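You operate a simulated robot arm through the tools that you are given. There is no shell and no other tool. Be economical: measure what you need, move in short steps, check, and stop when the job is done.

Carry out the task below with a simulated robot arm. There is one attempt and no reset: what you move stays moved.

TASK
Put the yellow coating block on top of the paper roll. Then turn the yellow torque driver knob to 20 Nm. Then fetch the red gauge and set it in the wooden box. Then take the orange round brush and put it on the top of the parts rack. Then turn the green torque driver knob to 60 Nm. Then put two of the spacer blocks from the top of the kitting bench on the grey shelf on the red crane stand. Do these in the order given. Set down upright: spacer block.

Only the result counts: the job must be done as asked and must still hold three seconds after the hand-in. Knocking over, shifting, dropping, spilling or breaking anything else fails it.

THE ROBOT
A 6-joint arm with a four-finger gripper on a trunk, on a base that drives. Base frame: it is fixed to the floor where the robot stands at the start and does not move with it; the origin is under the middle of the robot, x ahead of it, y to its left, z up; the surface under the hand at the start is at about z = 0.8. Units: m, rad, N and s.
With the tool pointing down near the work surface it reaches from about 0.1 to 0.92 m from the robot's upright axis, wherever it stands. Its first joint turns from -2.897 to 2.897 rad. Places, roughly: green torque driver knob [-6.2, 4, 0.8]; grey shelf on the red crane stand [-6.2, 4.3, 0.7]; orange round brush (3x3x18 cm) [-4.8, 2.2, 0.9]; paper roll (9x9x15 cm) [-1.5, 0.8, 0.8]; red gauge [0.75, 3.25, 1.25]; spacer block (2x4x5 cm) [-7.4, 3.2, 0.9]; spacer block (3x4x5 cm) [-7.6, 3.7, 0.9]; spacer block (4x4x5 cm) [-7.4, 3.6, 0.9]; top of the parts rack [-7.5, 5.1, 1.6]; wooden box (19x38x17 cm) [-1.7, 0.8, 0.8]; yellow coating block [0.5, 0.25, 0.75]; yellow torque driver knob [0.8, 2.9, 1.3]. Payload 3.43 kg.
The TCP is the grasp point between the finger pads, 0.03 m short of the fingertips. In the tool frame z runs along the fingers and y along their closing line. Largest opening 0.12 m; the body of the gripper starts 0.085 m behind the TCP.
Orientation is that of the tool frame in the base frame, as a unit quaternion [x, y, z, w]. With the fingers straight down and closing along the base's y, the tool's x points along the base's -x, its y along +y and its z along -z.

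THE INTERFACE
- The arm moves only by the tool send_rows. Its argument "increments" is a list of rows, each an object (a shift or turn left out is 0, a gripper value left out holds the last) with "xyz": the shift along the tool's x, y, z in m, a list of three; "turn": the turn, a rotation vector about the tool's x, y, z in rad, a list of three; "claw": the closure in counts, from 0 (fully open) to 255 (shut). In form: [{"xyz": [tx, ty, tz], "turn": [ax, ay, az], "claw": claw}, ...]. A call has 1 to 12 rows; each row shifts and turns the commanded pose from where the row before left it, along the tool's axes as they then stand. A row lasts 0.2 s, in which the tool goes at most 0.05 m and 0.15 rad; a call with a longer step from one row to the next is refused whole, and so is a gripper value outside its range. Where a pose cannot be reached the arm comes as near as it can. A force on the tool above 40 N (or 10 N above the force at the start of the call, whichever is more), or a blocked arm, ends the call early, and 0.2 s more pass. The fingers move at their own pace and stop on an object; they squeeze with about 30 N. The grip force told is the motor's: it shows also when the fingers shut on nothing. Time passes only in rows, and 0.2 s behind the last, so rows that do not move let the fingers close. It gives the time, the measured TCP pose, the force on the tool (base axes), the opening and the grip force at its end, in the units of the frame above (readings bear some noise), with the torque about the TCP (base axes, N m) and any sound that the robot's microphone picked up.
- Cameras (640 x 400 px; columns grow to the right, rows downward): "scene" is now at [0.0718, 0.1923, 1.5296]; the picture's right is [-0.28, -0.96, 0.00], its down [-0.43, 0.13, -0.89] and it looks along [0.86, -0.25, -0.45] (base axes); focal length 227 px, centre (320, 200). "wrist" rides on the gripper at [0.071, -0.017, -0.121] in the tool frame; the picture's right is [0.23, 0.97, 0.00], its down [-0.81, 0.19, -0.55] and it looks along [-0.54, 0.13, 0.83] (tool axes); focal length 275 px, centre (320, 200). There is no depth. A picture from a camera that has moved, and an enlarged one, comes with that camera's place and axes in the base frame and with its lens. The place of the scene camera against the robot may be out by one fixed shift of up to 0.025 m in any direction.
- get_image(camera): a new picture of that camera. No time passes.
- slide_trunk(by): slides the trunk up (or, below 0, down) by that many m; the arm and the scene camera ride with it, the base frame stays. It gives what a move gives, with no picture.
- steer(legs): drives the robot by 1 to 6 legs, each [ahead, left, turn to the left] in m, m and rad, along the robot's own axes; the way and the turn of a leg run together, so that a leg with both is an arc; at most 1.5 m and 3.142 rad a leg. The arm and the cameras ride along, it lands a little off, and it stops where it bumps. It gives what a move gives.
- turn_head(pan, tilt): turns the head with the scene camera to pan (to the left, within 2.094 rad either way) and tilt (down, from -0.506 to 1.204), counted from straight ahead of the robot. It gives what a move gives.
- zoom(camera, box): a new picture of the part [left, top, right, bottom] of that camera's present view, enlarged. No time passes.
- sign_off(): hands the job in; it is judged then, once.

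Work in short steps. Places have to be worked out from the pictures, the camera data and where the tool is seen: move nearer, look again, correct. Check each grasp and each placing, and mend what went wrong. You have 186 turns and 164 pictures in all, those below and enlarged ones among them. Open the gripper and draw the arm clear of the work before you hand the job in, unless the task says otherwise; then end with one line.

The tools are called by a JSON object that holds its "fn" and its "kwargs". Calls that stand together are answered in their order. send_rows: Moves the arm, as the interface text tells. Its arguments: {"type":"object","properties":{"increments":{"type":"array","items":{"type":"object","properties":{"xyz":{"type":"array","items":{"type":"number"}},"turn":{"type":"array","items":{"type":"number"}},"claw":{"type":"number"}}}}},"required":["increments"]} The other tools are called the same way: slide_trunk (by) slides the trunk up or down; steer (legs) drives the base; turn_head (pan, tilt) turns the head that bears the scene camera; get_image (camera) takes a picture; zoom (camera, box) takes an enlarged picture of a part of a camera's view; sign_off () hands the job in.

At the start:

```text
time: 0.0
tcp_pos: [0.504, 0.2114, 1.0982]
orientation: [0.0, 1.0, 0.0, 0.0]
force: [-0.9, -0.3, -0.3]
ft_torque: [-0.02, 0.01, -0.01]
finger_gap: 0.1198
gripper_force: 0.1
trunk travel left (down, up): [-0.075, 0.465]
robot x, y, heading: [-0.0016, -0.0005, 0.003]
head pan, tilt: [0.927, 1.201]
```

scene: 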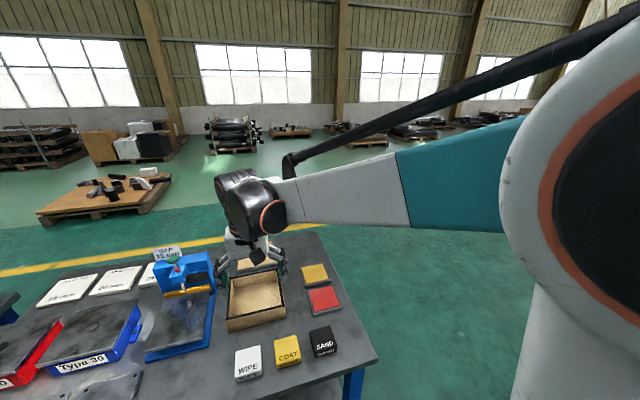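
wrist: 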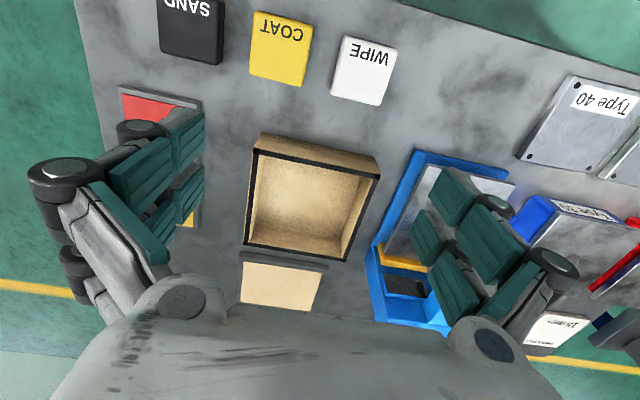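

The coating block (COAT) seems to be near (0.478, 0.155). I move over it at a middling height and look again with the wrist camera.

{"fn": "send_rows", "kwargs": {"increments": [{"xyz": [0.013, -0.03, 0.03]}, {"xyz": [0.013, -0.028, 0.035]}, {"xyz": [0, 0, 0.045]}, {}]}}

{"fn": "get_image", "kwargs": {"camera": "wrist"}}

{"fn": "get_image", "kwargs": {"camera": "scene"}}

```text
time: 1.0
tcp_pos: [0.4826, 0.1547, 0.9878]
orientation: [0.0, 1.0, 0.0, -0.001]
force: [1.2, -0.9, 0.5]
ft_torque: [-0.02, 0.06, 0.04]
finger_gap: 0.1201
gripper_force: 0.1
trunk travel left (down, up): [-0.075, 0.465]
robot x, y, heading: [0.001, 0.0026, 0.001]
head pan, tilt: [0.927, 1.201]
```

```text
161 pictures are left
camera wrist: at [0.4121, 0.1367, 1.1102], right [-0.23, 0.97, 0.0], down [0.81, 0.19, 0.55], along [0.54, 0.13, -0.83], focal length 275 px, centre (320, 200)
```

wrist: 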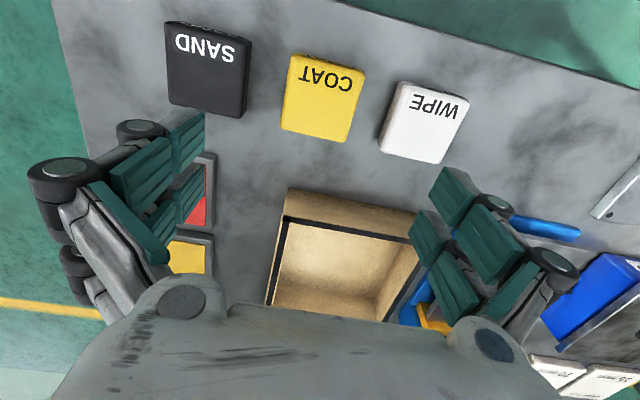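

```text
160 pictures are left
camera scene: at [0.0717, 0.2112, 1.5147], right [-0.09, -1.0, 0.0], down [-0.59, 0.05, -0.81], along [0.81, -0.07, -0.59], focal length 227 px, centre (320, 200)
```

scene: 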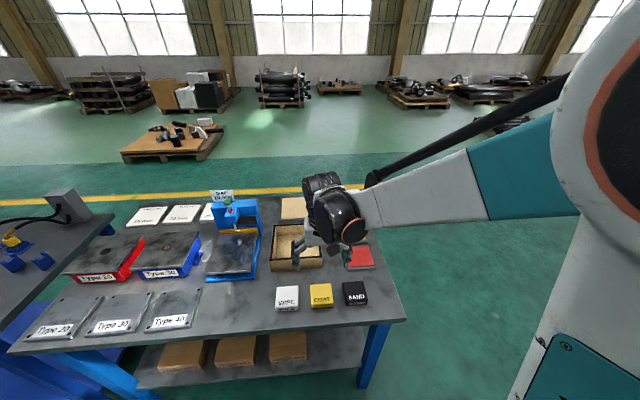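

The block is square to the base axes, about 6.6 cm wide, with its centre near (0.475, 0.154) and its top near z = 0.85. The neighbours leave gaps of about 3.5 cm, so I part-close the fingers and come down above it.

{"fn": "send_rows", "kwargs": {"increments": [{"xyz": [0.007, 0, 0.04], "claw": 62}, {"xyz": [0, 0, 0.04]}, {"xyz": [0, 0, 0.02]}, {}]}}

{"fn": "get_image", "kwargs": {"camera": "wrist"}}

{"fn": "get_image", "kwargs": {"camera": "scene"}}

```text
time: 2.0
tcp_pos: [0.4751, 0.1541, 0.8871]
orientation: [0.0, 1.0, 0.0, 0.0]
force: [-0.3, 0.1, 0.8]
ft_torque: [-0.03, -0.01, 0.01]
finger_gap: 0.0912
gripper_force: 0.2
trunk travel left (down, up): [-0.075, 0.465]
robot x, y, heading: [0.0012, -0.0015, -0.007]
head pan, tilt: [0.927, 1.201]
```

```text
159 pictures are left
camera wrist: at [0.4034, 0.1358, 1.0097], right [-0.23, 0.97, 0.0], down [0.81, 0.19, 0.55], along [0.54, 0.13, -0.83], focal length 275 px, centre (320, 200)
```

wrist: 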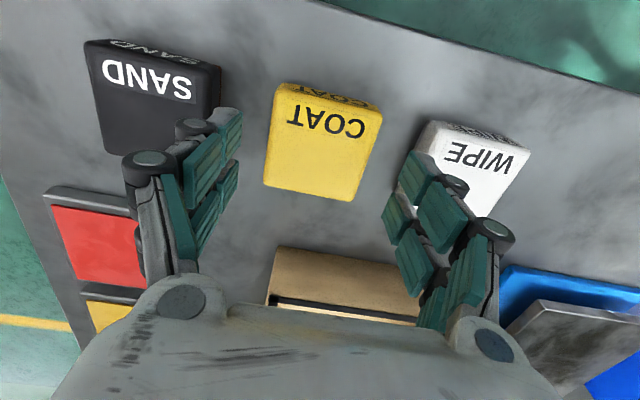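

```text
158 pictures are left
camera scene: at [0.0176, 0.2631, 1.4727], right [0.8, -0.6, 0.0], down [-0.56, -0.75, -0.36], along [0.22, 0.29, -0.93], focal length 227 px, centre (320, 200)
```

scene: 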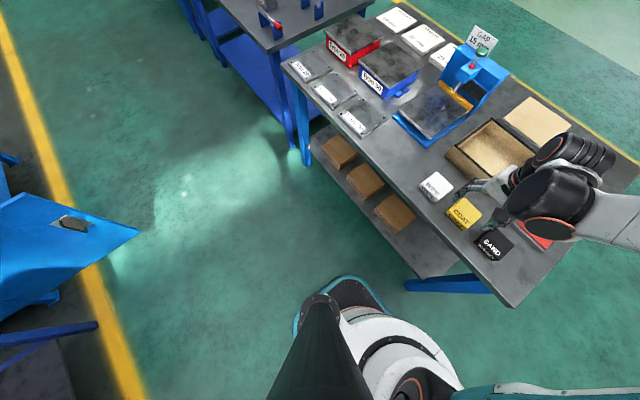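

The neighbours are close, so I narrow the opening to about 8 cm and go down to roughly the middle of the block's height.

{"fn": "send_rows", "kwargs": {"increments": [{"claw": 83}, {}, {"xyz": [0, 0, 0.03]}, {"xyz": [0, 0, 0.022]}, {}]}}

{"fn": "get_image", "kwargs": {"camera": "wrist"}}

```text
time: 3.2
tcp_pos: [0.4738, 0.1553, 0.8353]
orientation: [0.001, 1.0, 0.0, 0.0]
force: [-0.1, -0.6, 0.2]
ft_torque: [-0.03, 0.04, -0.05]
finger_gap: 0.0809
gripper_force: 0.0
trunk travel left (down, up): [-0.075, 0.465]
robot x, y, heading: [-0.0044, 0.0021, -0.001]
head pan, tilt: [0.927, 1.201]
```

```text
157 pictures are left
camera wrist: at [0.4029, 0.1375, 0.9583], right [-0.23, 0.97, 0.0], down [0.81, 0.19, 0.55], along [0.54, 0.13, -0.83], focal length 275 px, centre (320, 200)
```

wrist: 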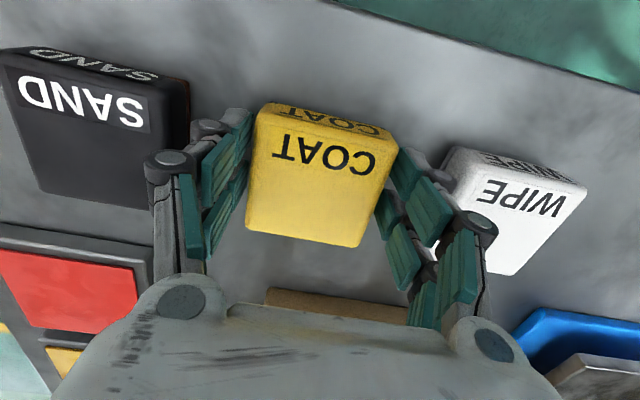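

The fingers straddle the block with room on both sides. I close and lift.

{"fn": "send_rows", "kwargs": {"increments": [{"xyz": [0, 0, 0.006]}, {"claw": 255}, {}, {}, {}, {"xyz": [0, 0, -0.03]}, {"xyz": [0, 0, -0.05]}, {"xyz": [0, 0, -0.05]}, {"xyz": [0, 0, -0.05]}]}}

{"fn": "get_image", "kwargs": {"camera": "wrist"}}

{"fn": "turn_head", "kwargs": {"pan": 2.0, "tilt": 0.3}}

{"fn": "get_image", "kwargs": {"camera": "scene"}}

```text
time: 5.2
tcp_pos: [0.4706, 0.1515, 1.0098]
orientation: [0.0, 1.0, 0.0, 0.0]
force: [0.0, 0.8, -1.1]
ft_torque: [-0.02, 0.0, -0.02]
finger_gap: 0.0001
gripper_force: 29.5
trunk travel left (down, up): [-0.075, 0.465]
robot x, y, heading: [-0.0005, 0.0019, 0.001]
head pan, tilt: [0.927, 1.201]
```

```text
156 pictures are left
camera wrist: at [0.3999, 0.1354, 1.1325], right [-0.23, 0.97, 0.0], down [0.81, 0.19, 0.55], along [0.54, 0.13, -0.83], focal length 275 px, centre (320, 200)
```

wrist: 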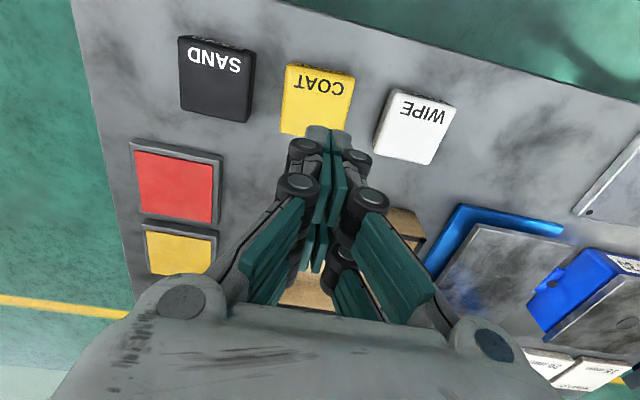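

```text
time: 6.5
tcp_pos: [0.4715, 0.1525, 1.0092]
orientation: [0.0, 1.0, 0.0, 0.0]
force: [-0.3, -0.3, 0.7]
ft_torque: [-0.02, 0.01, -0.01]
finger_gap: 0.0003
gripper_force: 29.9
trunk travel left (down, up): [-0.075, 0.465]
robot x, y, heading: [-0.0019, -0.0013, 0.0]
head pan, tilt: [2.0, 0.3]
```

```text
155 pictures are left
camera scene: at [-0.0549, 0.3032, 1.5447], right [0.91, 0.42, 0.0], down [0.12, -0.27, -0.96], along [-0.4, 0.87, -0.3], focal length 227 px, centre (320, 200)
```

scene: 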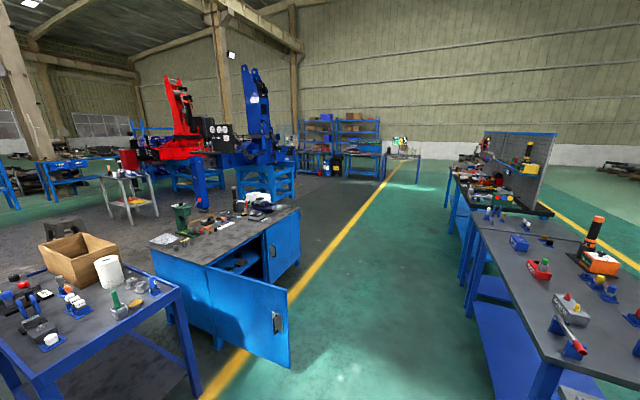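

The fingers closed on nothing or slipped off, and the block is still in its place. I go back, come down lower in small steps and check the grip before lifting.

{"fn": "send_rows", "kwargs": {"increments": [{"claw": 83}, {"xyz": [-0.002, 0.002, 0.04]}, {"xyz": [0, 0, 0.04]}, {"xyz": [0, 0, 0.04]}, {"xyz": [0, 0, 0.04]}, {"xyz": [0, 0, 0.02]}, {}]}}

{"fn": "get_image", "kwargs": {"camera": "wrist"}}

```text
time: 8.1
tcp_pos: [0.475, 0.1573, 0.8301]
orientation: [-0.001, 1.0, 0.0, 0.001]
force: [0.2, 1.6, 3.1]
ft_torque: [-0.13, 0.03, -0.01]
finger_gap: 0.089
gripper_force: 0.2
trunk travel left (down, up): [-0.075, 0.465]
robot x, y, heading: [-0.0004, -0.0007, -0.0]
head pan, tilt: [2.0, 0.3]
```

```text
154 pictures are left
camera wrist: at [0.4038, 0.1403, 0.9515], right [-0.23, 0.97, 0.0], down [0.81, 0.19, 0.55], along [0.54, 0.13, -0.83], focal length 275 px, centre (320, 200)
```

wrist: 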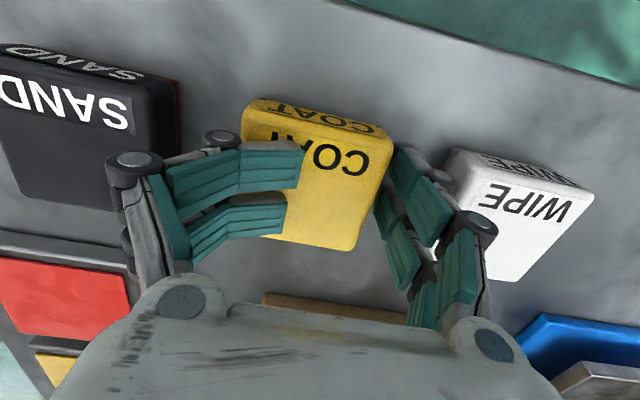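

The left finger is sitting on top of the block, so the block is wider than I judged. I back up, open to about 9.2 cm and shift 4 mm toward -y.

{"fn": "send_rows", "kwargs": {"increments": [{"xyz": [0, 0, -0.04]}, {"xyz": [0, -0.004, -0.01], "claw": 58}, {}, {"xyz": [0, 0, 0.02]}, {}]}}

{"fn": "get_image", "kwargs": {"camera": "wrist"}}

```text
time: 9.3
tcp_pos: [0.4757, 0.1529, 0.8596]
orientation: [0.0, 1.0, 0.0, 0.0]
force: [1.1, -0.3, 0.3]
ft_torque: [0.01, 0.03, 0.02]
finger_gap: 0.0929
gripper_force: 0.0
trunk travel left (down, up): [-0.075, 0.465]
robot x, y, heading: [0.0015, -0.0001, -0.002]
head pan, tilt: [2.0, 0.3]
```

```text
153 pictures are left
camera wrist: at [0.4046, 0.1359, 0.9819], right [-0.23, 0.97, 0.0], down [0.81, 0.19, 0.55], along [0.54, 0.13, -0.83], focal length 275 px, centre (320, 200)
```

wrist: 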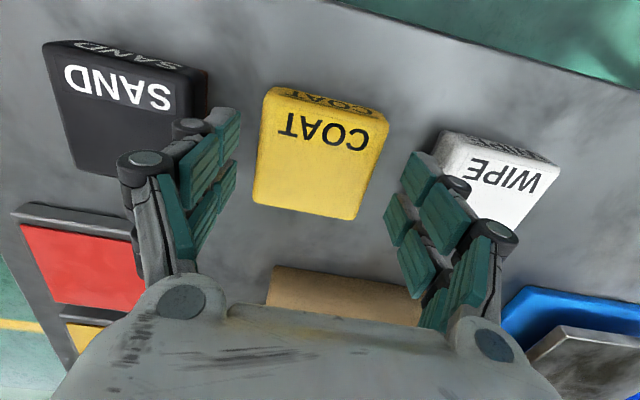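

I shift a further 2 mm toward -y and come down slowly to about z = 0.825.

{"fn": "send_rows", "kwargs": {"increments": [{"xyz": [0, -0.002, 0.012]}, {"xyz": [0, 0, 0.012]}, {"xyz": [0, 0, 0.01]}, {}]}}

{"fn": "get_image", "kwargs": {"camera": "wrist"}}

```text
time: 10.3
tcp_pos: [0.4733, 0.1495, 0.8262]
orientation: [-0.001, 1.0, 0.0, 0.0]
force: [0.4, -0.7, 0.7]
ft_torque: [-0.01, 0.02, 0.02]
finger_gap: 0.0926
gripper_force: 0.2
trunk travel left (down, up): [-0.075, 0.465]
robot x, y, heading: [0.0008, -0.0025, 0.001]
head pan, tilt: [2.0, 0.3]
```

```text
152 pictures are left
camera wrist: at [0.4024, 0.1326, 0.9478], right [-0.23, 0.97, 0.0], down [0.81, 0.19, 0.55], along [0.54, 0.13, -0.83], focal length 275 px, centre (320, 200)
```

wrist: 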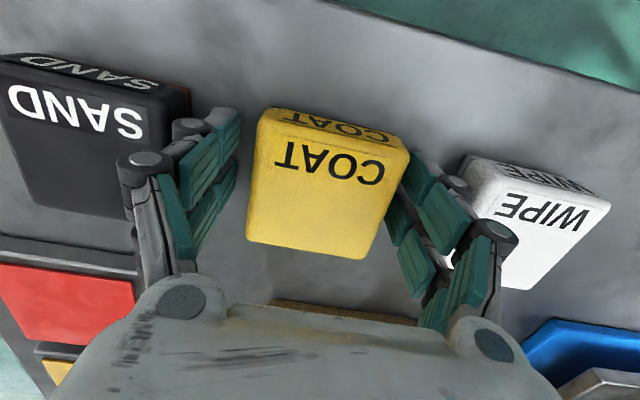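

Both fingers are beside the block. I close and check the opening.

{"fn": "send_rows", "kwargs": {"increments": [{"xyz": [0, 0.001, 0.004]}, {"claw": 255}, {}, {}]}}

{"fn": "get_image", "kwargs": {"camera": "wrist"}}

```text
time: 10.9
tcp_pos: [0.4718, 0.1491, 0.8275]
orientation: [-0.001, 1.0, 0.0, 0.003]
force: [7.8, -0.7, 94.8]
ft_torque: [-0.23, 1.61, 0.37]
finger_gap: 0.0723
gripper_force: 44.9
trunk travel left (down, up): [-0.075, 0.465]
robot x, y, heading: [-0.0012, 0.0009, -0.004]
head pan, tilt: [2.0, 0.3]
stopped in row 2: the force on the tool passed its limit at 51 N (the readings are from after the stop); the commanded pose is now the measured one
```

```text
151 pictures are left
camera wrist: at [0.4003, 0.1319, 0.9481], right [-0.23, 0.97, 0.0], down [0.81, 0.19, 0.56], along [0.54, 0.13, -0.83], focal length 275 px, centre (320, 200)
```

wrist: 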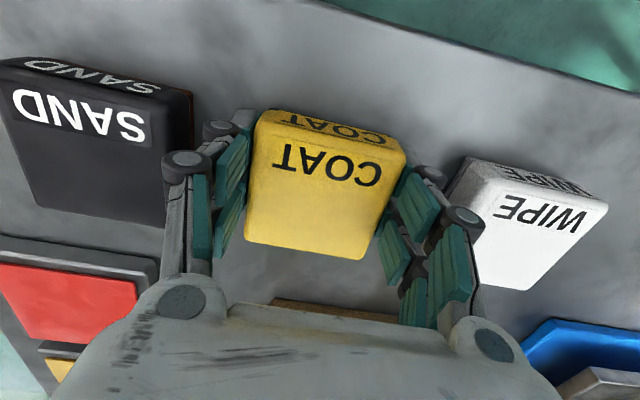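

The block is gripped at 7.2 cm and the tips touch the table. I lift gently and check that it comes along.

{"fn": "send_rows", "kwargs": {"increments": [{"xyz": [0, 0, -0.003], "claw": 255}, {"xyz": [0, 0, -0.01]}, {"xyz": [0, 0, -0.03]}, {"xyz": [0, 0, -0.05]}, {"xyz": [0, 0, -0.05]}, {}]}}

{"fn": "get_image", "kwargs": {"camera": "wrist"}}

```text
time: 12.3
tcp_pos: [0.4731, 0.1503, 0.964]
orientation: [0.0, 1.0, 0.0, 0.001]
force: [-0.3, 0.2, -1.1]
ft_torque: [-0.03, 0.0, 0.03]
finger_gap: 0.0713
gripper_force: 29.3
trunk travel left (down, up): [-0.075, 0.465]
robot x, y, heading: [0.002, -0.0002, -0.002]
head pan, tilt: [2.0, 0.3]
```

```text
150 pictures are left
camera wrist: at [0.4005, 0.1339, 1.087], right [-0.23, 0.97, 0.0], down [0.81, 0.19, 0.55], along [0.54, 0.13, -0.83], focal length 275 px, centre (320, 200)
```

wrist: 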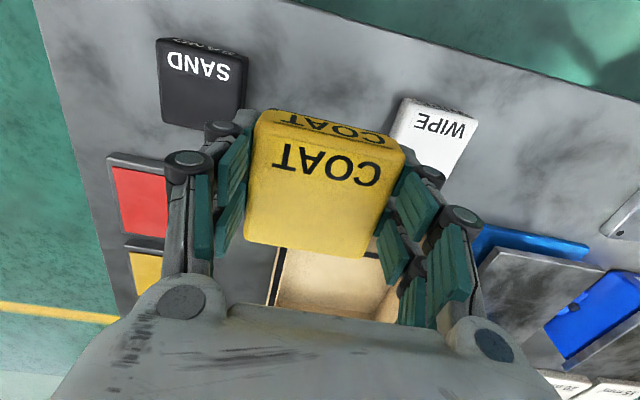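

The block is held. Its bench target, the paper roll beside the wooden box, is near (-1.4, 0.73), behind me. I raise the trunk, back away, turn left and look.

{"fn": "slide_trunk", "kwargs": {"by": 0.2}}

{"fn": "steer", "kwargs": {"legs": [[-0.4, 0.1, 0], [0, 0, 1.4]]}}

{"fn": "turn_head", "kwargs": {"pan": 1.0, "tilt": 0.5}}

{"fn": "get_image", "kwargs": {"camera": "scene"}}

```text
time: 14.4
tcp_pos: [0.472, 0.1509, 1.1636]
orientation: [0.0, 1.0, 0.0, -0.001]
force: [0.0, -0.1, -1.7]
ft_torque: [-0.02, 0.01, -0.02]
finger_gap: 0.071
gripper_force: 29.5
trunk travel left (down, up): [-0.275, 0.265]
robot x, y, heading: [0.0002, 0.0004, -0.002]
head pan, tilt: [2.0, 0.3]
```

```text
time: 20.4
tcp_pos: [-0.4607, 0.5866, 1.1663]
orientation: [-0.648, 0.762, 0.001, 0.0]
force: [0.2, -0.1, 0.0]
ft_torque: [0.0, 0.0, 0.02]
finger_gap: 0.0709
gripper_force: 30.6
trunk travel left (down, up): [-0.275, 0.265]
robot x, y, heading: [-0.3882, 0.0958, 1.406]
head pan, tilt: [2.0, 0.3]
```

```text
time: 21.7
tcp_pos: [-0.4598, 0.5876, 1.1643]
orientation: [-0.647, 0.762, 0.0, 0.002]
force: [0.5, -0.8, -0.9]
ft_torque: [-0.02, 0.0, 0.0]
finger_gap: 0.0711
gripper_force: 30.3
trunk travel left (down, up): [-0.275, 0.265]
robot x, y, heading: [-0.3903, 0.0954, 1.407]
head pan, tilt: [1.0, 0.499]
```

```text
149 pictures are left
camera scene: at [-0.6524, 0.1891, 1.7264], right [0.67, 0.74, 0.0], down [0.36, -0.32, -0.88], along [-0.65, 0.59, -0.48], focal length 227 px, centre (320, 200)
```

scene: 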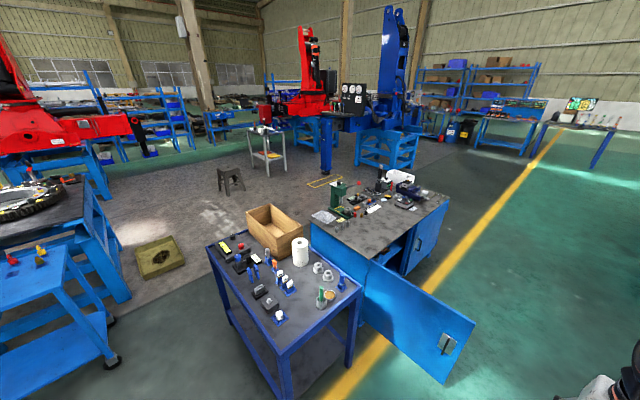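

The roll stands near (-1.43, 0.75) on the bench, whose free south edge is at y ≈ 0.41. I drive to about (-1.4, -0.02) and face +y so the roll lies ahead.

{"fn": "steer", "kwargs": {"legs": [[-0.28, 0, 0], [0, 0.98, 0], [0, 0, 0.165]]}}

{"fn": "turn_head", "kwargs": {"pan": 0.0, "tilt": 0.8}}

{"fn": "get_image", "kwargs": {"camera": "scene"}}

{"fn": "get_image", "kwargs": {"camera": "wrist"}}

```text
time: 29.0
tcp_pos: [-1.5526, 0.4432, 1.1648]
orientation: [0.71, -0.704, -0.001, 0.0]
force: [0.0, -0.2, -1.3]
ft_torque: [-0.04, -0.03, 0.0]
finger_gap: 0.071
gripper_force: 29.8
trunk travel left (down, up): [-0.275, 0.265]
robot x, y, heading: [-1.3994, -0.0243, 1.575]
head pan, tilt: [1.0, 0.499]
```

```text
time: 30.2
tcp_pos: [-1.5507, 0.4435, 1.1646]
orientation: [0.709, -0.705, -0.001, -0.001]
force: [-0.4, -0.2, -0.9]
ft_torque: [0.0, -0.02, 0.0]
finger_gap: 0.0709
gripper_force: 30.0
trunk travel left (down, up): [-0.275, 0.265]
robot x, y, heading: [-1.3934, -0.0275, 1.576]
head pan, tilt: [0.0, 0.799]
```

```text
148 pictures are left
camera scene: at [-1.6054, 0.0508, 1.7037], right [0.99, 0.14, 0.0], down [0.1, -0.68, -0.72], along [-0.1, 0.72, -0.69], focal length 227 px, centre (320, 200)
```

scene: 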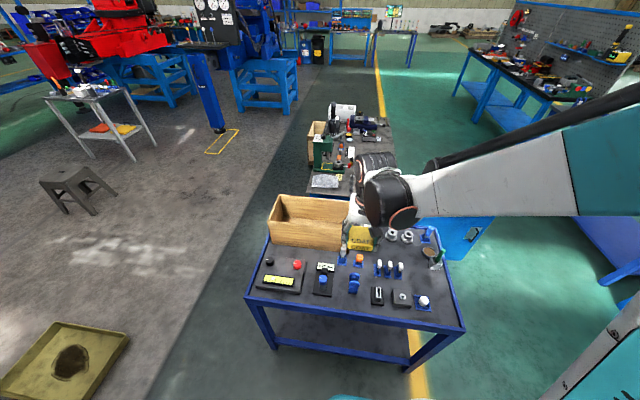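

```text
147 pictures are left
camera wrist: at [-1.5333, 0.372, 1.2864], right [-0.97, -0.24, 0.0], down [-0.2, 0.81, 0.55], along [-0.13, 0.54, -0.83], focal length 275 px, centre (320, 200)
```

wrist: 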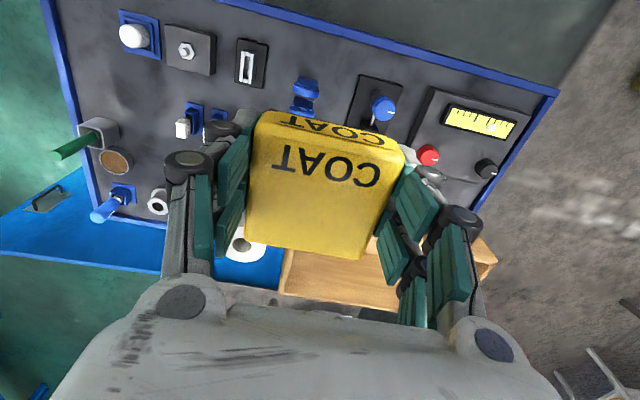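

The wrist view shows the roll's hollow top near (-1.48, 0.72). I move closer with the height kept and look again.

{"fn": "send_rows", "kwargs": {"increments": [{"xyz": [-0.045, -0.01, 0]}, {"xyz": [-0.045, -0.01, 0]}, {"xyz": [-0.02, -0.015, 0]}, {}]}}

{"fn": "get_image", "kwargs": {"camera": "wrist"}}

{"fn": "get_image", "kwargs": {"camera": "scene"}}

```text
time: 31.2
tcp_pos: [-1.516, 0.5552, 1.1651]
orientation: [0.71, -0.705, 0.0, 0.0]
force: [-0.3, 0.6, -0.3]
ft_torque: [-0.03, 0.03, 0.0]
finger_gap: 0.0708
gripper_force: 29.7
trunk travel left (down, up): [-0.275, 0.265]
robot x, y, heading: [-1.3967, -0.0249, 1.575]
head pan, tilt: [0.0, 0.799]
```

```text
146 pictures are left
camera wrist: at [-1.4978, 0.4833, 1.2866], right [-0.97, -0.24, 0.0], down [-0.2, 0.81, 0.55], along [-0.13, 0.54, -0.83], focal length 275 px, centre (320, 200)
```

wrist: 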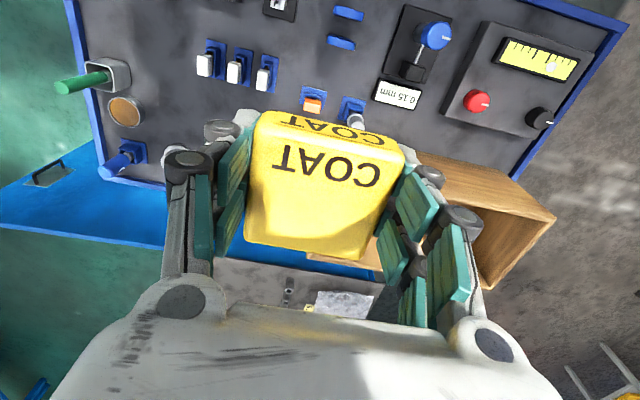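

```text
145 pictures are left
camera scene: at [-1.594, 0.0499, 1.7004], right [1.0, 0.01, 0.0], down [0.01, -0.72, -0.7], along [0.0, 0.7, -0.72], focal length 227 px, centre (320, 200)
```

scene: 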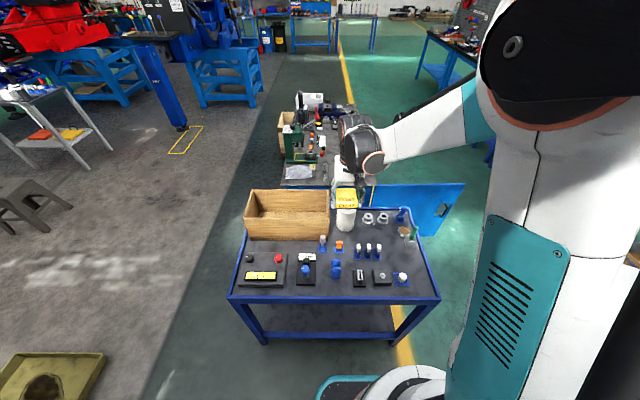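

I sidestep 7 cm toward -x to see the roll past the held block and measure it better.

{"fn": "send_rows", "kwargs": {"increments": [{"xyz": [0, 0.04, 0]}, {"xyz": [0, 0.04, 0]}, {}]}}

{"fn": "get_image", "kwargs": {"camera": "wrist"}}

{"fn": "zoom", "kwargs": {"camera": "scene", "box": [240, 150, 440, 275]}}

```text
time: 32.0
tcp_pos: [-1.5962, 0.5501, 1.1625]
orientation: [0.71, -0.705, 0.0, 0.0]
force: [-0.2, 0.1, -0.8]
ft_torque: [0.01, -0.01, 0.01]
finger_gap: 0.0707
gripper_force: 30.1
trunk travel left (down, up): [-0.275, 0.265]
robot x, y, heading: [-1.3929, -0.0296, 1.576]
head pan, tilt: [0.0, 0.799]
```

```text
144 pictures are left
camera wrist: at [-1.579, 0.4796, 1.2854], right [-0.97, -0.24, 0.0], down [-0.2, 0.81, 0.55], along [-0.13, 0.54, -0.83], focal length 275 px, centre (320, 200)
```

wrist: 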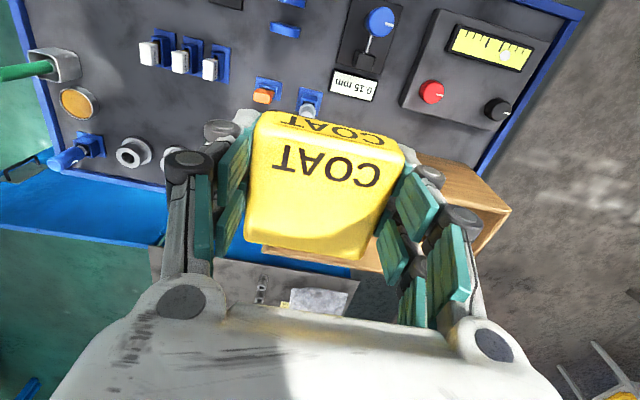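

```text
3.20 times, centred on (340, 212) of scene
camera zoom: at [-1.5938, 0.05, 1.7004], right [1.0, 0.01, 0.0], down [0.0, -0.72, -0.7], along [0.0, 0.7, -0.72], focal length 726 px, centre (256, 160)
```

zoom: 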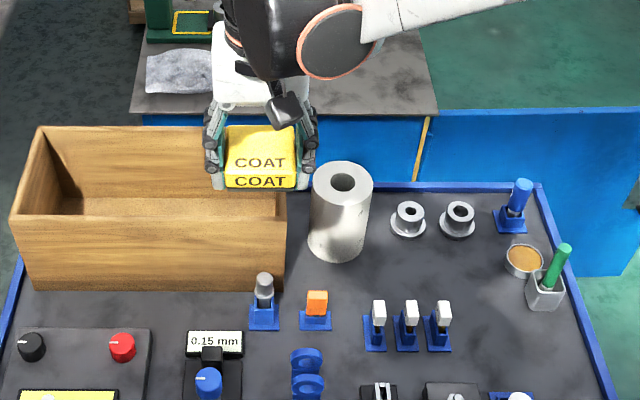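

The zoom puts the roll's axis near (-1.472, 0.73). I move above it at the same height and then compare alignment.

{"fn": "send_rows", "kwargs": {"increments": [{"xyz": [-0.03, -0.035, 0]}, {"xyz": [-0.035, -0.03, 0]}, {"xyz": [-0.035, -0.03, 0]}, {"xyz": [-0.04, -0.027, 0]}, {"xyz": [-0.038, 0, 0]}, {}]}}

{"fn": "zoom", "kwargs": {"camera": "scene", "box": [240, 120, 440, 245]}}

{"fn": "get_image", "kwargs": {"camera": "wrist"}}

```text
time: 33.5
tcp_pos: [-1.4763, 0.7321, 1.1652]
orientation: [0.71, -0.704, -0.001, 0.001]
force: [0.9, 1.0, -0.3]
ft_torque: [-0.01, 0.05, -0.01]
finger_gap: 0.071
gripper_force: 30.2
trunk travel left (down, up): [-0.275, 0.265]
robot x, y, heading: [-1.3977, -0.0277, 1.579]
head pan, tilt: [0.0, 0.799]
```

```text
3.20 times, centred on (340, 182) of scene
camera zoom: at [-1.594, 0.0497, 1.7005], right [1.0, 0.01, 0.0], down [0.0, -0.72, -0.7], along [0.0, 0.7, -0.72], focal length 726 px, centre (256, 256)
```

zoom: 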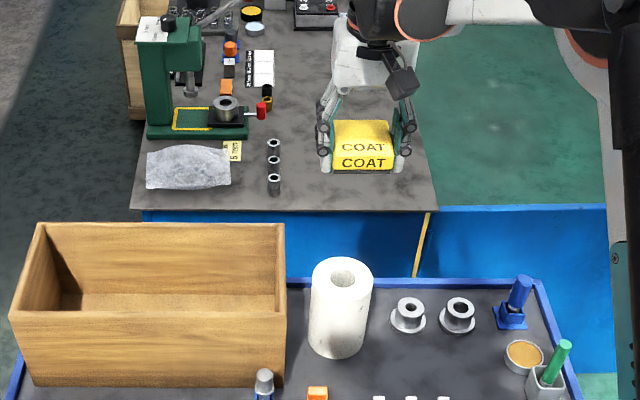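

```text
141 pictures are left
camera wrist: at [-1.4587, 0.6599, 1.2874], right [-0.97, -0.24, 0.0], down [-0.2, 0.81, 0.55], along [-0.13, 0.54, -0.83], focal length 275 px, centre (320, 200)
```

wrist: 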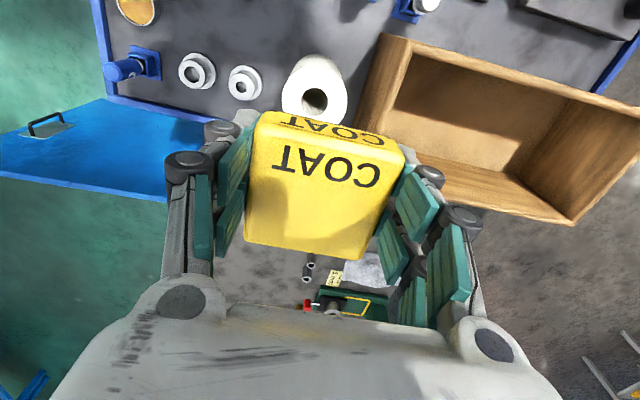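

Both cameras agree on about (-1.472, 0.742) for the roll. I correct and come down to about 3-4 cm above contact.

{"fn": "send_rows", "kwargs": {"increments": [{"xyz": [-0.009, -0.004, 0.04]}, {"xyz": [0, 0, 0.045]}, {"xyz": [0, 0, 0.045]}, {}]}}

{"fn": "zoom", "kwargs": {"camera": "scene", "box": [240, 130, 440, 255]}}

{"fn": "get_image", "kwargs": {"camera": "wrist"}}

```text
time: 34.5
tcp_pos: [-1.4719, 0.7376, 1.0353]
orientation: [0.71, -0.704, 0.0, -0.001]
force: [0.0, -0.4, -0.2]
ft_torque: [-0.01, -0.03, 0.0]
finger_gap: 0.071
gripper_force: 30.4
trunk travel left (down, up): [-0.275, 0.265]
robot x, y, heading: [-1.3976, -0.0279, 1.58]
head pan, tilt: [0.0, 0.799]
```

```text
3.20 times, centred on (340, 192) of scene
camera zoom: at [-1.594, 0.0501, 1.7005], right [1.0, 0.01, 0.0], down [0.01, -0.72, -0.7], along [0.0, 0.7, -0.72], focal length 726 px, centre (256, 224)
```

zoom: 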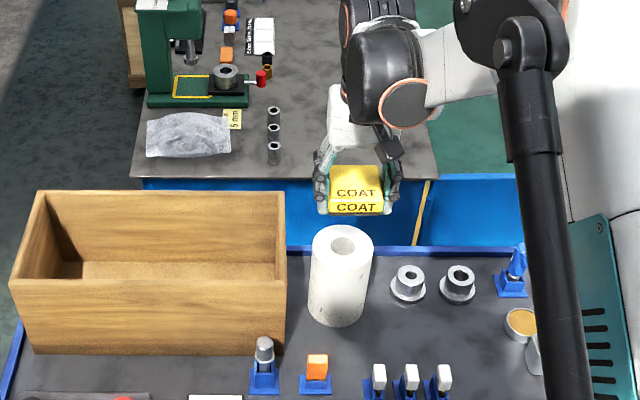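

```text
139 pictures are left
camera wrist: at [-1.4542, 0.6657, 1.1568], right [-0.97, -0.24, 0.0], down [-0.2, 0.81, 0.55], along [-0.13, 0.54, -0.83], focal length 275 px, centre (320, 200)
```

wrist: 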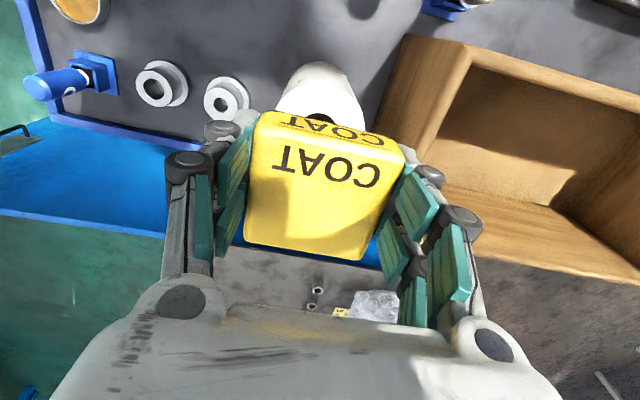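

Alignment looks good. I descend slowly to find contact.

{"fn": "send_rows", "kwargs": {"increments": [{"xyz": [0, 0.001, 0.02]}, {"xyz": [-0.002, 0, 0.01]}, {"xyz": [0, 0, 0.008]}, {}]}}

{"fn": "zoom", "kwargs": {"camera": "scene", "box": [290, 140, 390, 240]}}

```text
time: 35.5
tcp_pos: [-1.4724, 0.7422, 0.9967]
orientation: [0.71, -0.704, 0.0, -0.001]
force: [-0.7, 0.1, -1.0]
ft_torque: [-0.05, -0.04, 0.01]
finger_gap: 0.0711
gripper_force: 30.0
trunk travel left (down, up): [-0.275, 0.265]
robot x, y, heading: [-1.395, -0.0271, 1.578]
head pan, tilt: [0.0, 0.799]
```

```text
4.00 times, centred on (340, 190) of scene
camera zoom: at [-1.5941, 0.0501, 1.7004], right [1.0, 0.01, 0.0], down [0.01, -0.72, -0.7], along [0.0, 0.7, -0.72], focal length 907 px, centre (240, 240)
```

zoom: 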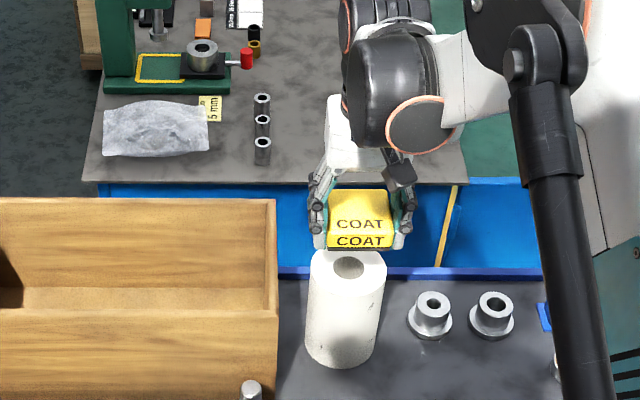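

The block looks about 1 cm to the +x side of the roll in this view, so I shift 6 mm toward -x and keep going down.

{"fn": "send_rows", "kwargs": {"increments": [{"xyz": [0, 0.006, 0.008]}, {"xyz": [0, 0, 0.006]}, {"xyz": [0, 0, 0.006]}, {}]}}

{"fn": "zoom", "kwargs": {"camera": "scene", "box": [290, 140, 390, 240]}}

{"fn": "get_image", "kwargs": {"camera": "wrist"}}

```text
time: 36.5
tcp_pos: [-1.4786, 0.7423, 0.9773]
orientation: [0.709, -0.705, 0.0, 0.0]
force: [-0.5, 0.5, -1.4]
ft_torque: [-0.01, 0.03, -0.03]
finger_gap: 0.0709
gripper_force: 29.8
trunk travel left (down, up): [-0.275, 0.265]
robot x, y, heading: [-1.3948, -0.0274, 1.584]
head pan, tilt: [0.0, 0.799]
```

```text
4.00 times, centred on (340, 190) of scene
camera zoom: at [-1.5941, 0.0501, 1.7004], right [1.0, 0.01, 0.0], down [0.01, -0.72, -0.7], along [0.0, 0.7, -0.72], focal length 907 px, centre (240, 240)
```

zoom: 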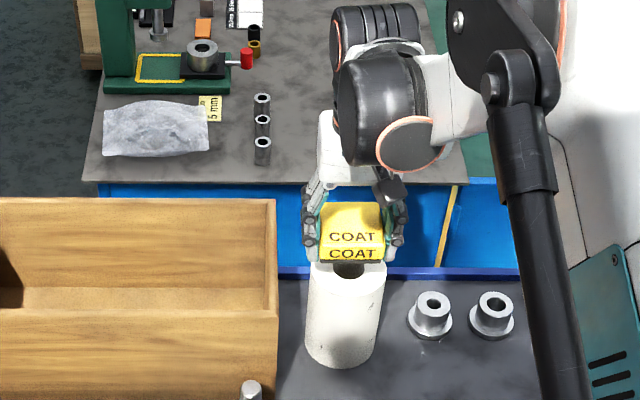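

```text
136 pictures are left
camera wrist: at [-1.4621, 0.671, 1.0984], right [-0.97, -0.24, 0.0], down [-0.2, 0.81, 0.55], along [-0.13, 0.54, -0.83], focal length 275 px, centre (320, 200)
```

wrist: 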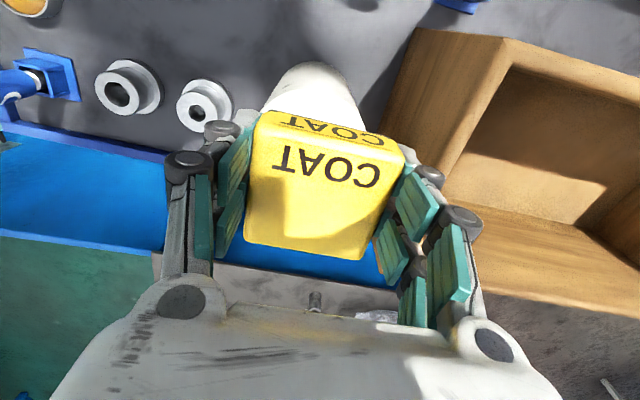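

The roll's top seems lower than I assumed, at about z = 0.92 and y ≈ 0.75. I nudge +y by 6 mm and keep descending carefully.

{"fn": "send_rows", "kwargs": {"increments": [{"xyz": [-0.006, 0, 0.008]}, {"xyz": [0, 0, 0.006]}, {"xyz": [0, 0, 0.006]}, {}]}}

{"fn": "zoom", "kwargs": {"camera": "scene", "box": [290, 140, 390, 240]}}

```text
time: 37.5
tcp_pos: [-1.4795, 0.7492, 0.9576]
orientation: [0.709, -0.705, 0.0, 0.0]
force: [-1.1, 0.5, -0.9]
ft_torque: [0.03, 0.02, -0.02]
finger_gap: 0.071
gripper_force: 29.6
trunk travel left (down, up): [-0.275, 0.265]
robot x, y, heading: [-1.3984, -0.0282, 1.574]
head pan, tilt: [0.0, 0.799]
```

```text
4.00 times, centred on (340, 190) of scene
camera zoom: at [-1.5941, 0.0502, 1.7004], right [1.0, 0.01, 0.0], down [0.01, -0.72, -0.7], along [0.0, 0.7, -0.72], focal length 907 px, centre (240, 240)
```

zoom: 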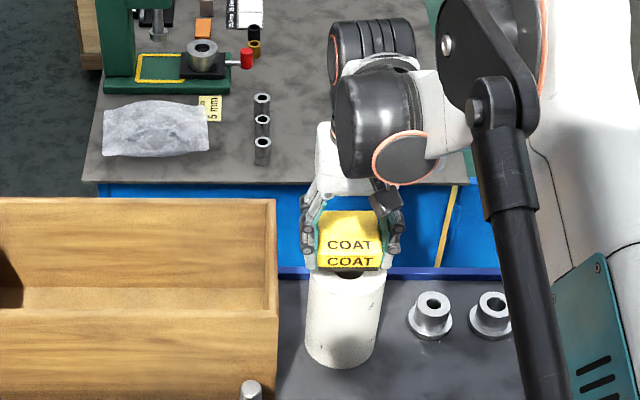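

Still no contact. The block is now centred side to side on the roll, and I go on down.

{"fn": "send_rows", "kwargs": {"increments": [{"xyz": [0, 0.001, 0.006]}, {"xyz": [0, 0, 0.005]}, {"xyz": [0, 0, 0.005]}, {}]}}

{"fn": "zoom", "kwargs": {"camera": "scene", "box": [290, 140, 390, 240]}}

```text
time: 38.5
tcp_pos: [-1.4805, 0.7489, 0.9404]
orientation: [0.71, -0.704, 0.0, 0.0]
force: [0.2, -0.1, -0.5]
ft_torque: [-0.01, -0.04, -0.05]
finger_gap: 0.0708
gripper_force: 29.7
trunk travel left (down, up): [-0.275, 0.265]
robot x, y, heading: [-1.3986, -0.0278, 1.58]
head pan, tilt: [0.0, 0.799]
```

```text
4.00 times, centred on (340, 190) of scene
camera zoom: at [-1.5941, 0.0501, 1.7004], right [1.0, 0.01, 0.0], down [0.01, -0.72, -0.7], along [0.0, 0.7, -0.72], focal length 907 px, centre (240, 240)
```

zoom: 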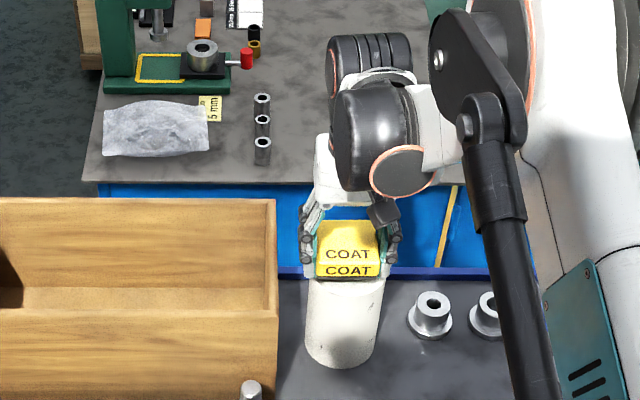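

Roughly 1 cm remains, and I keep lowering in 4 mm steps.

{"fn": "send_rows", "kwargs": {"increments": [{"xyz": [0, 0, 0.004]}, {"xyz": [0, 0, 0.004]}, {"xyz": [0, 0, 0.004]}, {"xyz": [0, 0, 0.003]}, {}]}}

{"fn": "zoom", "kwargs": {"camera": "scene", "box": [290, 140, 390, 240]}}

```text
time: 39.6
tcp_pos: [-1.4814, 0.7474, 0.927]
orientation: [0.709, -0.705, -0.001, 0.0]
force: [-0.2, 2.0, 12.0]
ft_torque: [0.53, -0.02, 0.0]
finger_gap: 0.0711
gripper_force: 30.4
trunk travel left (down, up): [-0.275, 0.265]
robot x, y, heading: [-1.3967, -0.0272, 1.579]
head pan, tilt: [0.0, 0.799]
```

```text
4.00 times, centred on (340, 190) of scene
camera zoom: at [-1.5939, 0.0489, 1.7006], right [1.0, 0.01, 0.0], down [0.0, -0.72, -0.7], along [0.0, 0.7, -0.72], focal length 907 px, centre (240, 240)
```

zoom: 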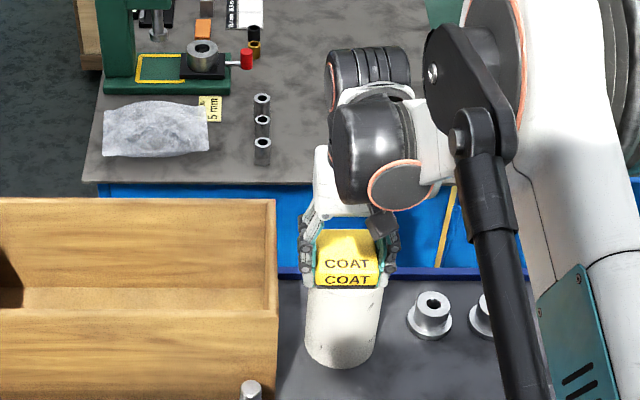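

Contact is made at 12 N, and the front edge sits just inside the roll's rim, so the block is centred. I open moderately because the box wall is close, then rise straight up.

{"fn": "send_rows", "kwargs": {"increments": [{"xyz": [0, 0, -0.001], "claw": 50}, {}, {}, {"xyz": [0, 0, -0.02]}, {"xyz": [0, 0, -0.04]}, {"xyz": [0, 0, -0.05]}, {"xyz": [0, 0, -0.05]}, {}]}}

{"fn": "zoom", "kwargs": {"camera": "scene", "box": [290, 140, 390, 240]}}

{"fn": "get_image", "kwargs": {"camera": "wrist"}}

```text
time: 41.5
tcp_pos: [-1.4786, 0.7473, 1.0872]
orientation: [0.71, -0.704, 0.0, -0.001]
force: [0.1, -0.1, -0.5]
ft_torque: [-0.02, -0.01, 0.0]
finger_gap: 0.0966
gripper_force: 0.0
trunk travel left (down, up): [-0.275, 0.265]
robot x, y, heading: [-1.3964, -0.0275, 1.573]
head pan, tilt: [0.0, 0.799]
```

```text
4.00 times, centred on (340, 190) of scene
camera zoom: at [-1.5941, 0.0501, 1.7003], right [1.0, 0.01, 0.0], down [0.01, -0.72, -0.7], along [0.0, 0.7, -0.72], focal length 907 px, centre (240, 240)
```

zoom: 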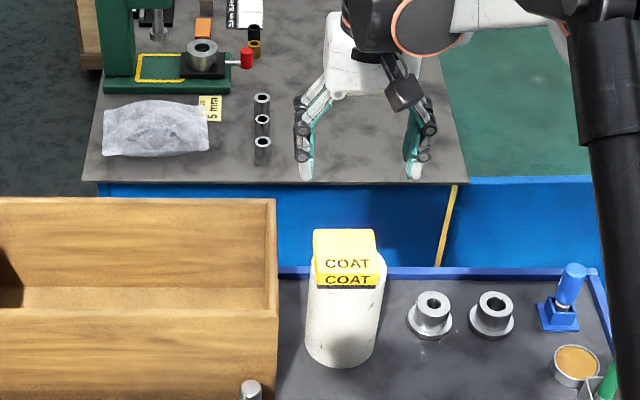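

```text
131 pictures are left
camera wrist: at [-1.4622, 0.6754, 1.2091], right [-0.97, -0.24, 0.0], down [-0.2, 0.81, 0.55], along [-0.13, 0.54, -0.83], focal length 275 px, centre (320, 200)
```

wrist: 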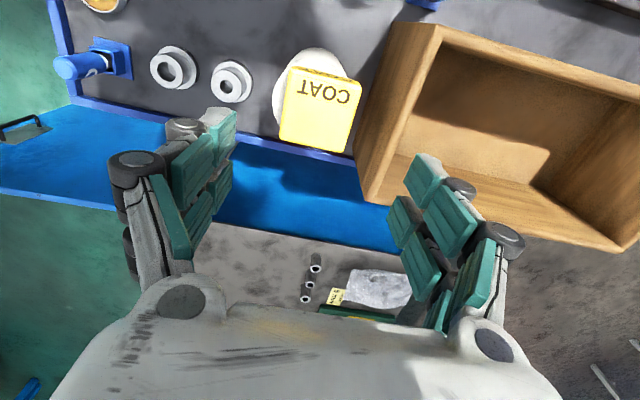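

Step 1 looks done: the block rests on the roll. I retract and raise the arm, then drive around the open cabinet door toward the pegboard bench.

{"fn": "send_rows", "kwargs": {"increments": [{"xyz": [0.03, 0, -0.04]}, {"xyz": [0.045, 0, -0.02]}, {"xyz": [0.045, 0, -0.02]}, {"xyz": [0.05, 0, 0]}, {"xyz": [0.05, 0, 0]}, {"xyz": [0.05, 0, 0]}, {"xyz": [0.04, 0, 0]}, {}]}}

{"fn": "steer", "kwargs": {"legs": [[0, -1.28, 0], [1.4, 0, 0]]}}

{"fn": "turn_head", "kwargs": {"pan": -0.4, "tilt": 0.3}}

{"fn": "get_image", "kwargs": {"camera": "scene"}}

```text
time: 43.2
tcp_pos: [-1.4797, 0.4405, 1.1644]
orientation: [0.709, -0.705, 0.0, -0.001]
force: [-0.2, -0.6, -0.5]
ft_torque: [0.0, 0.02, -0.01]
finger_gap: 0.0968
gripper_force: 0.1
trunk travel left (down, up): [-0.275, 0.265]
robot x, y, heading: [-1.4009, -0.0275, 1.579]
head pan, tilt: [0.0, 0.799]
```

```text
time: 56.3
tcp_pos: [-0.224, 1.8417, 1.1645]
orientation: [0.718, -0.696, 0.0, 0.0]
force: [-0.5, 0.1, -0.3]
ft_torque: [0.0, -0.01, 0.03]
finger_gap: 0.0966
gripper_force: 0.0
trunk travel left (down, up): [-0.275, 0.265]
robot x, y, heading: [-0.1293, 1.3748, 1.602]
head pan, tilt: [0.0, 0.799]
```

```text
time: 57.2
tcp_pos: [-0.2245, 1.842, 1.1659]
orientation: [0.718, -0.696, -0.001, 0.0]
force: [1.2, 1.0, -0.3]
ft_torque: [0.0, 0.04, 0.05]
finger_gap: 0.0965
gripper_force: 0.1
trunk travel left (down, up): [-0.275, 0.265]
robot x, y, heading: [-0.128, 1.3777, 1.598]
head pan, tilt: [-0.4, 0.3]
```

```text
130 pictures are left
camera scene: at [-0.2935, 1.4546, 1.7447], right [0.93, -0.36, 0.0], down [-0.11, -0.28, -0.95], along [0.34, 0.89, -0.3], focal length 227 px, centre (320, 200)
```

scene: 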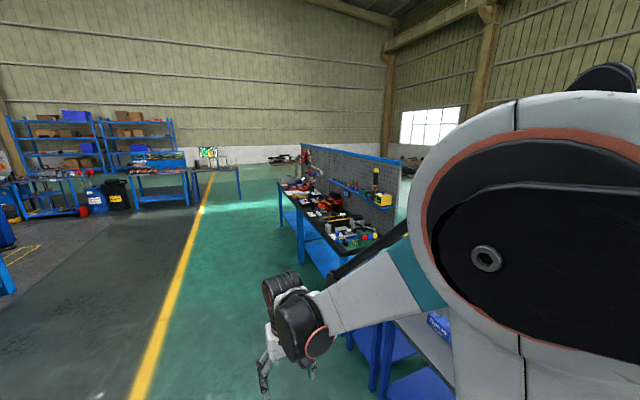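

The pegboard bench edge is at about x = 0.37. I drive up to y ≈ 2.9, turn right to face it and look.

{"fn": "steer", "kwargs": {"legs": [[1.5, 0, 0], [0, 0, -1.59]]}}

{"fn": "turn_head", "kwargs": {"pan": 0.3, "tilt": 0.45}}

{"fn": "get_image", "kwargs": {"camera": "scene"}}

{"fn": "get_image", "kwargs": {"camera": "wrist"}}

```text
time: 68.3
tcp_pos: [0.3102, 2.9456, 1.1653]
orientation: [-0.013, 1.0, -0.001, 0.001]
force: [0.4, 0.3, -0.8]
ft_torque: [-0.01, -0.02, -0.04]
finger_gap: 0.0966
gripper_force: 0.0
trunk travel left (down, up): [-0.275, 0.265]
robot x, y, heading: [-0.1592, 2.853, 0.029]
head pan, tilt: [-0.4, 0.3]
```

```text
time: 69.4
tcp_pos: [0.3092, 2.9458, 1.1649]
orientation: [-0.014, 1.0, 0.0, 0.001]
force: [-1.3, 0.0, 0.3]
ft_torque: [0.0, -0.01, 0.01]
finger_gap: 0.0966
gripper_force: 0.1
trunk travel left (down, up): [-0.275, 0.265]
robot x, y, heading: [-0.1576, 2.8549, 0.027]
head pan, tilt: [0.3, 0.45]
```

```text
129 pictures are left
camera scene: at [-0.0914, 3.1015, 1.7309], right [0.32, -0.95, 0.0], down [-0.41, -0.14, -0.9], along [0.85, 0.29, -0.44], focal length 227 px, centre (320, 200)
```

scene: 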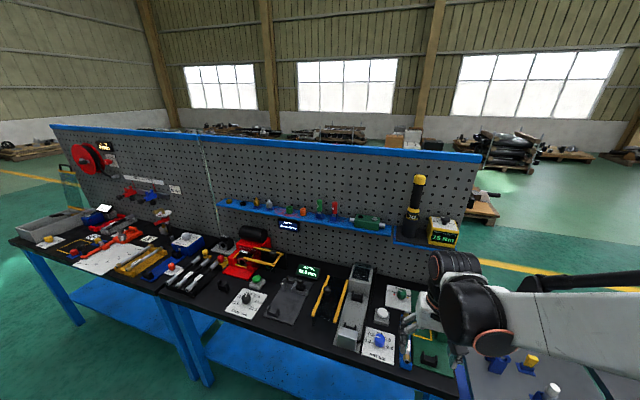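

```text
128 pictures are left
camera wrist: at [0.2386, 2.9268, 1.2865], right [-0.26, 0.97, 0.0], down [0.81, 0.21, 0.55], along [0.54, 0.14, -0.83], focal length 275 px, centre (320, 200)
```

wrist: 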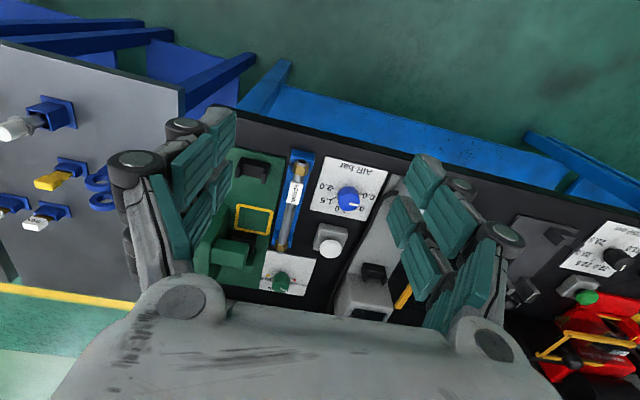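

The upright torque driver with a "25 Nm" display stands on a shelf bracket. I zoom in there and on the small shelf with the gauges.

{"fn": "zoom", "kwargs": {"camera": "scene", "box": [380, 165, 476, 255]}}

{"fn": "zoom", "kwargs": {"camera": "scene", "box": [210, 185, 400, 275]}}

```text
4.44 times, centred on (428, 210) of scene
camera zoom: at [-0.0914, 3.1015, 1.7309], right [0.32, -0.95, 0.0], down [-0.41, -0.14, -0.9], along [0.85, 0.29, -0.44], focal length 1008 px, centre (-160, 156)
```

zoom: 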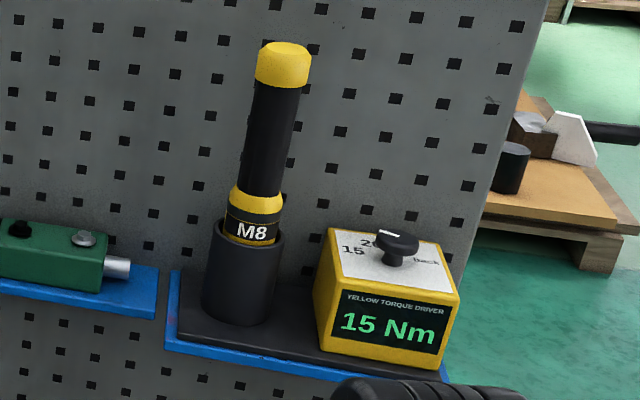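

```text
3.37 times, centred on (305, 230) of scene
camera zoom: at [-0.0914, 3.1015, 1.7309], right [0.32, -0.95, 0.0], down [-0.41, -0.14, -0.9], along [0.85, 0.29, -0.44], focal length 764 px, centre (370, 99)
```

zoom: 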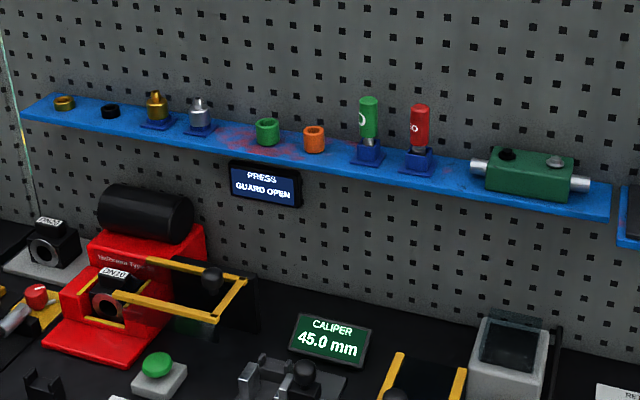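

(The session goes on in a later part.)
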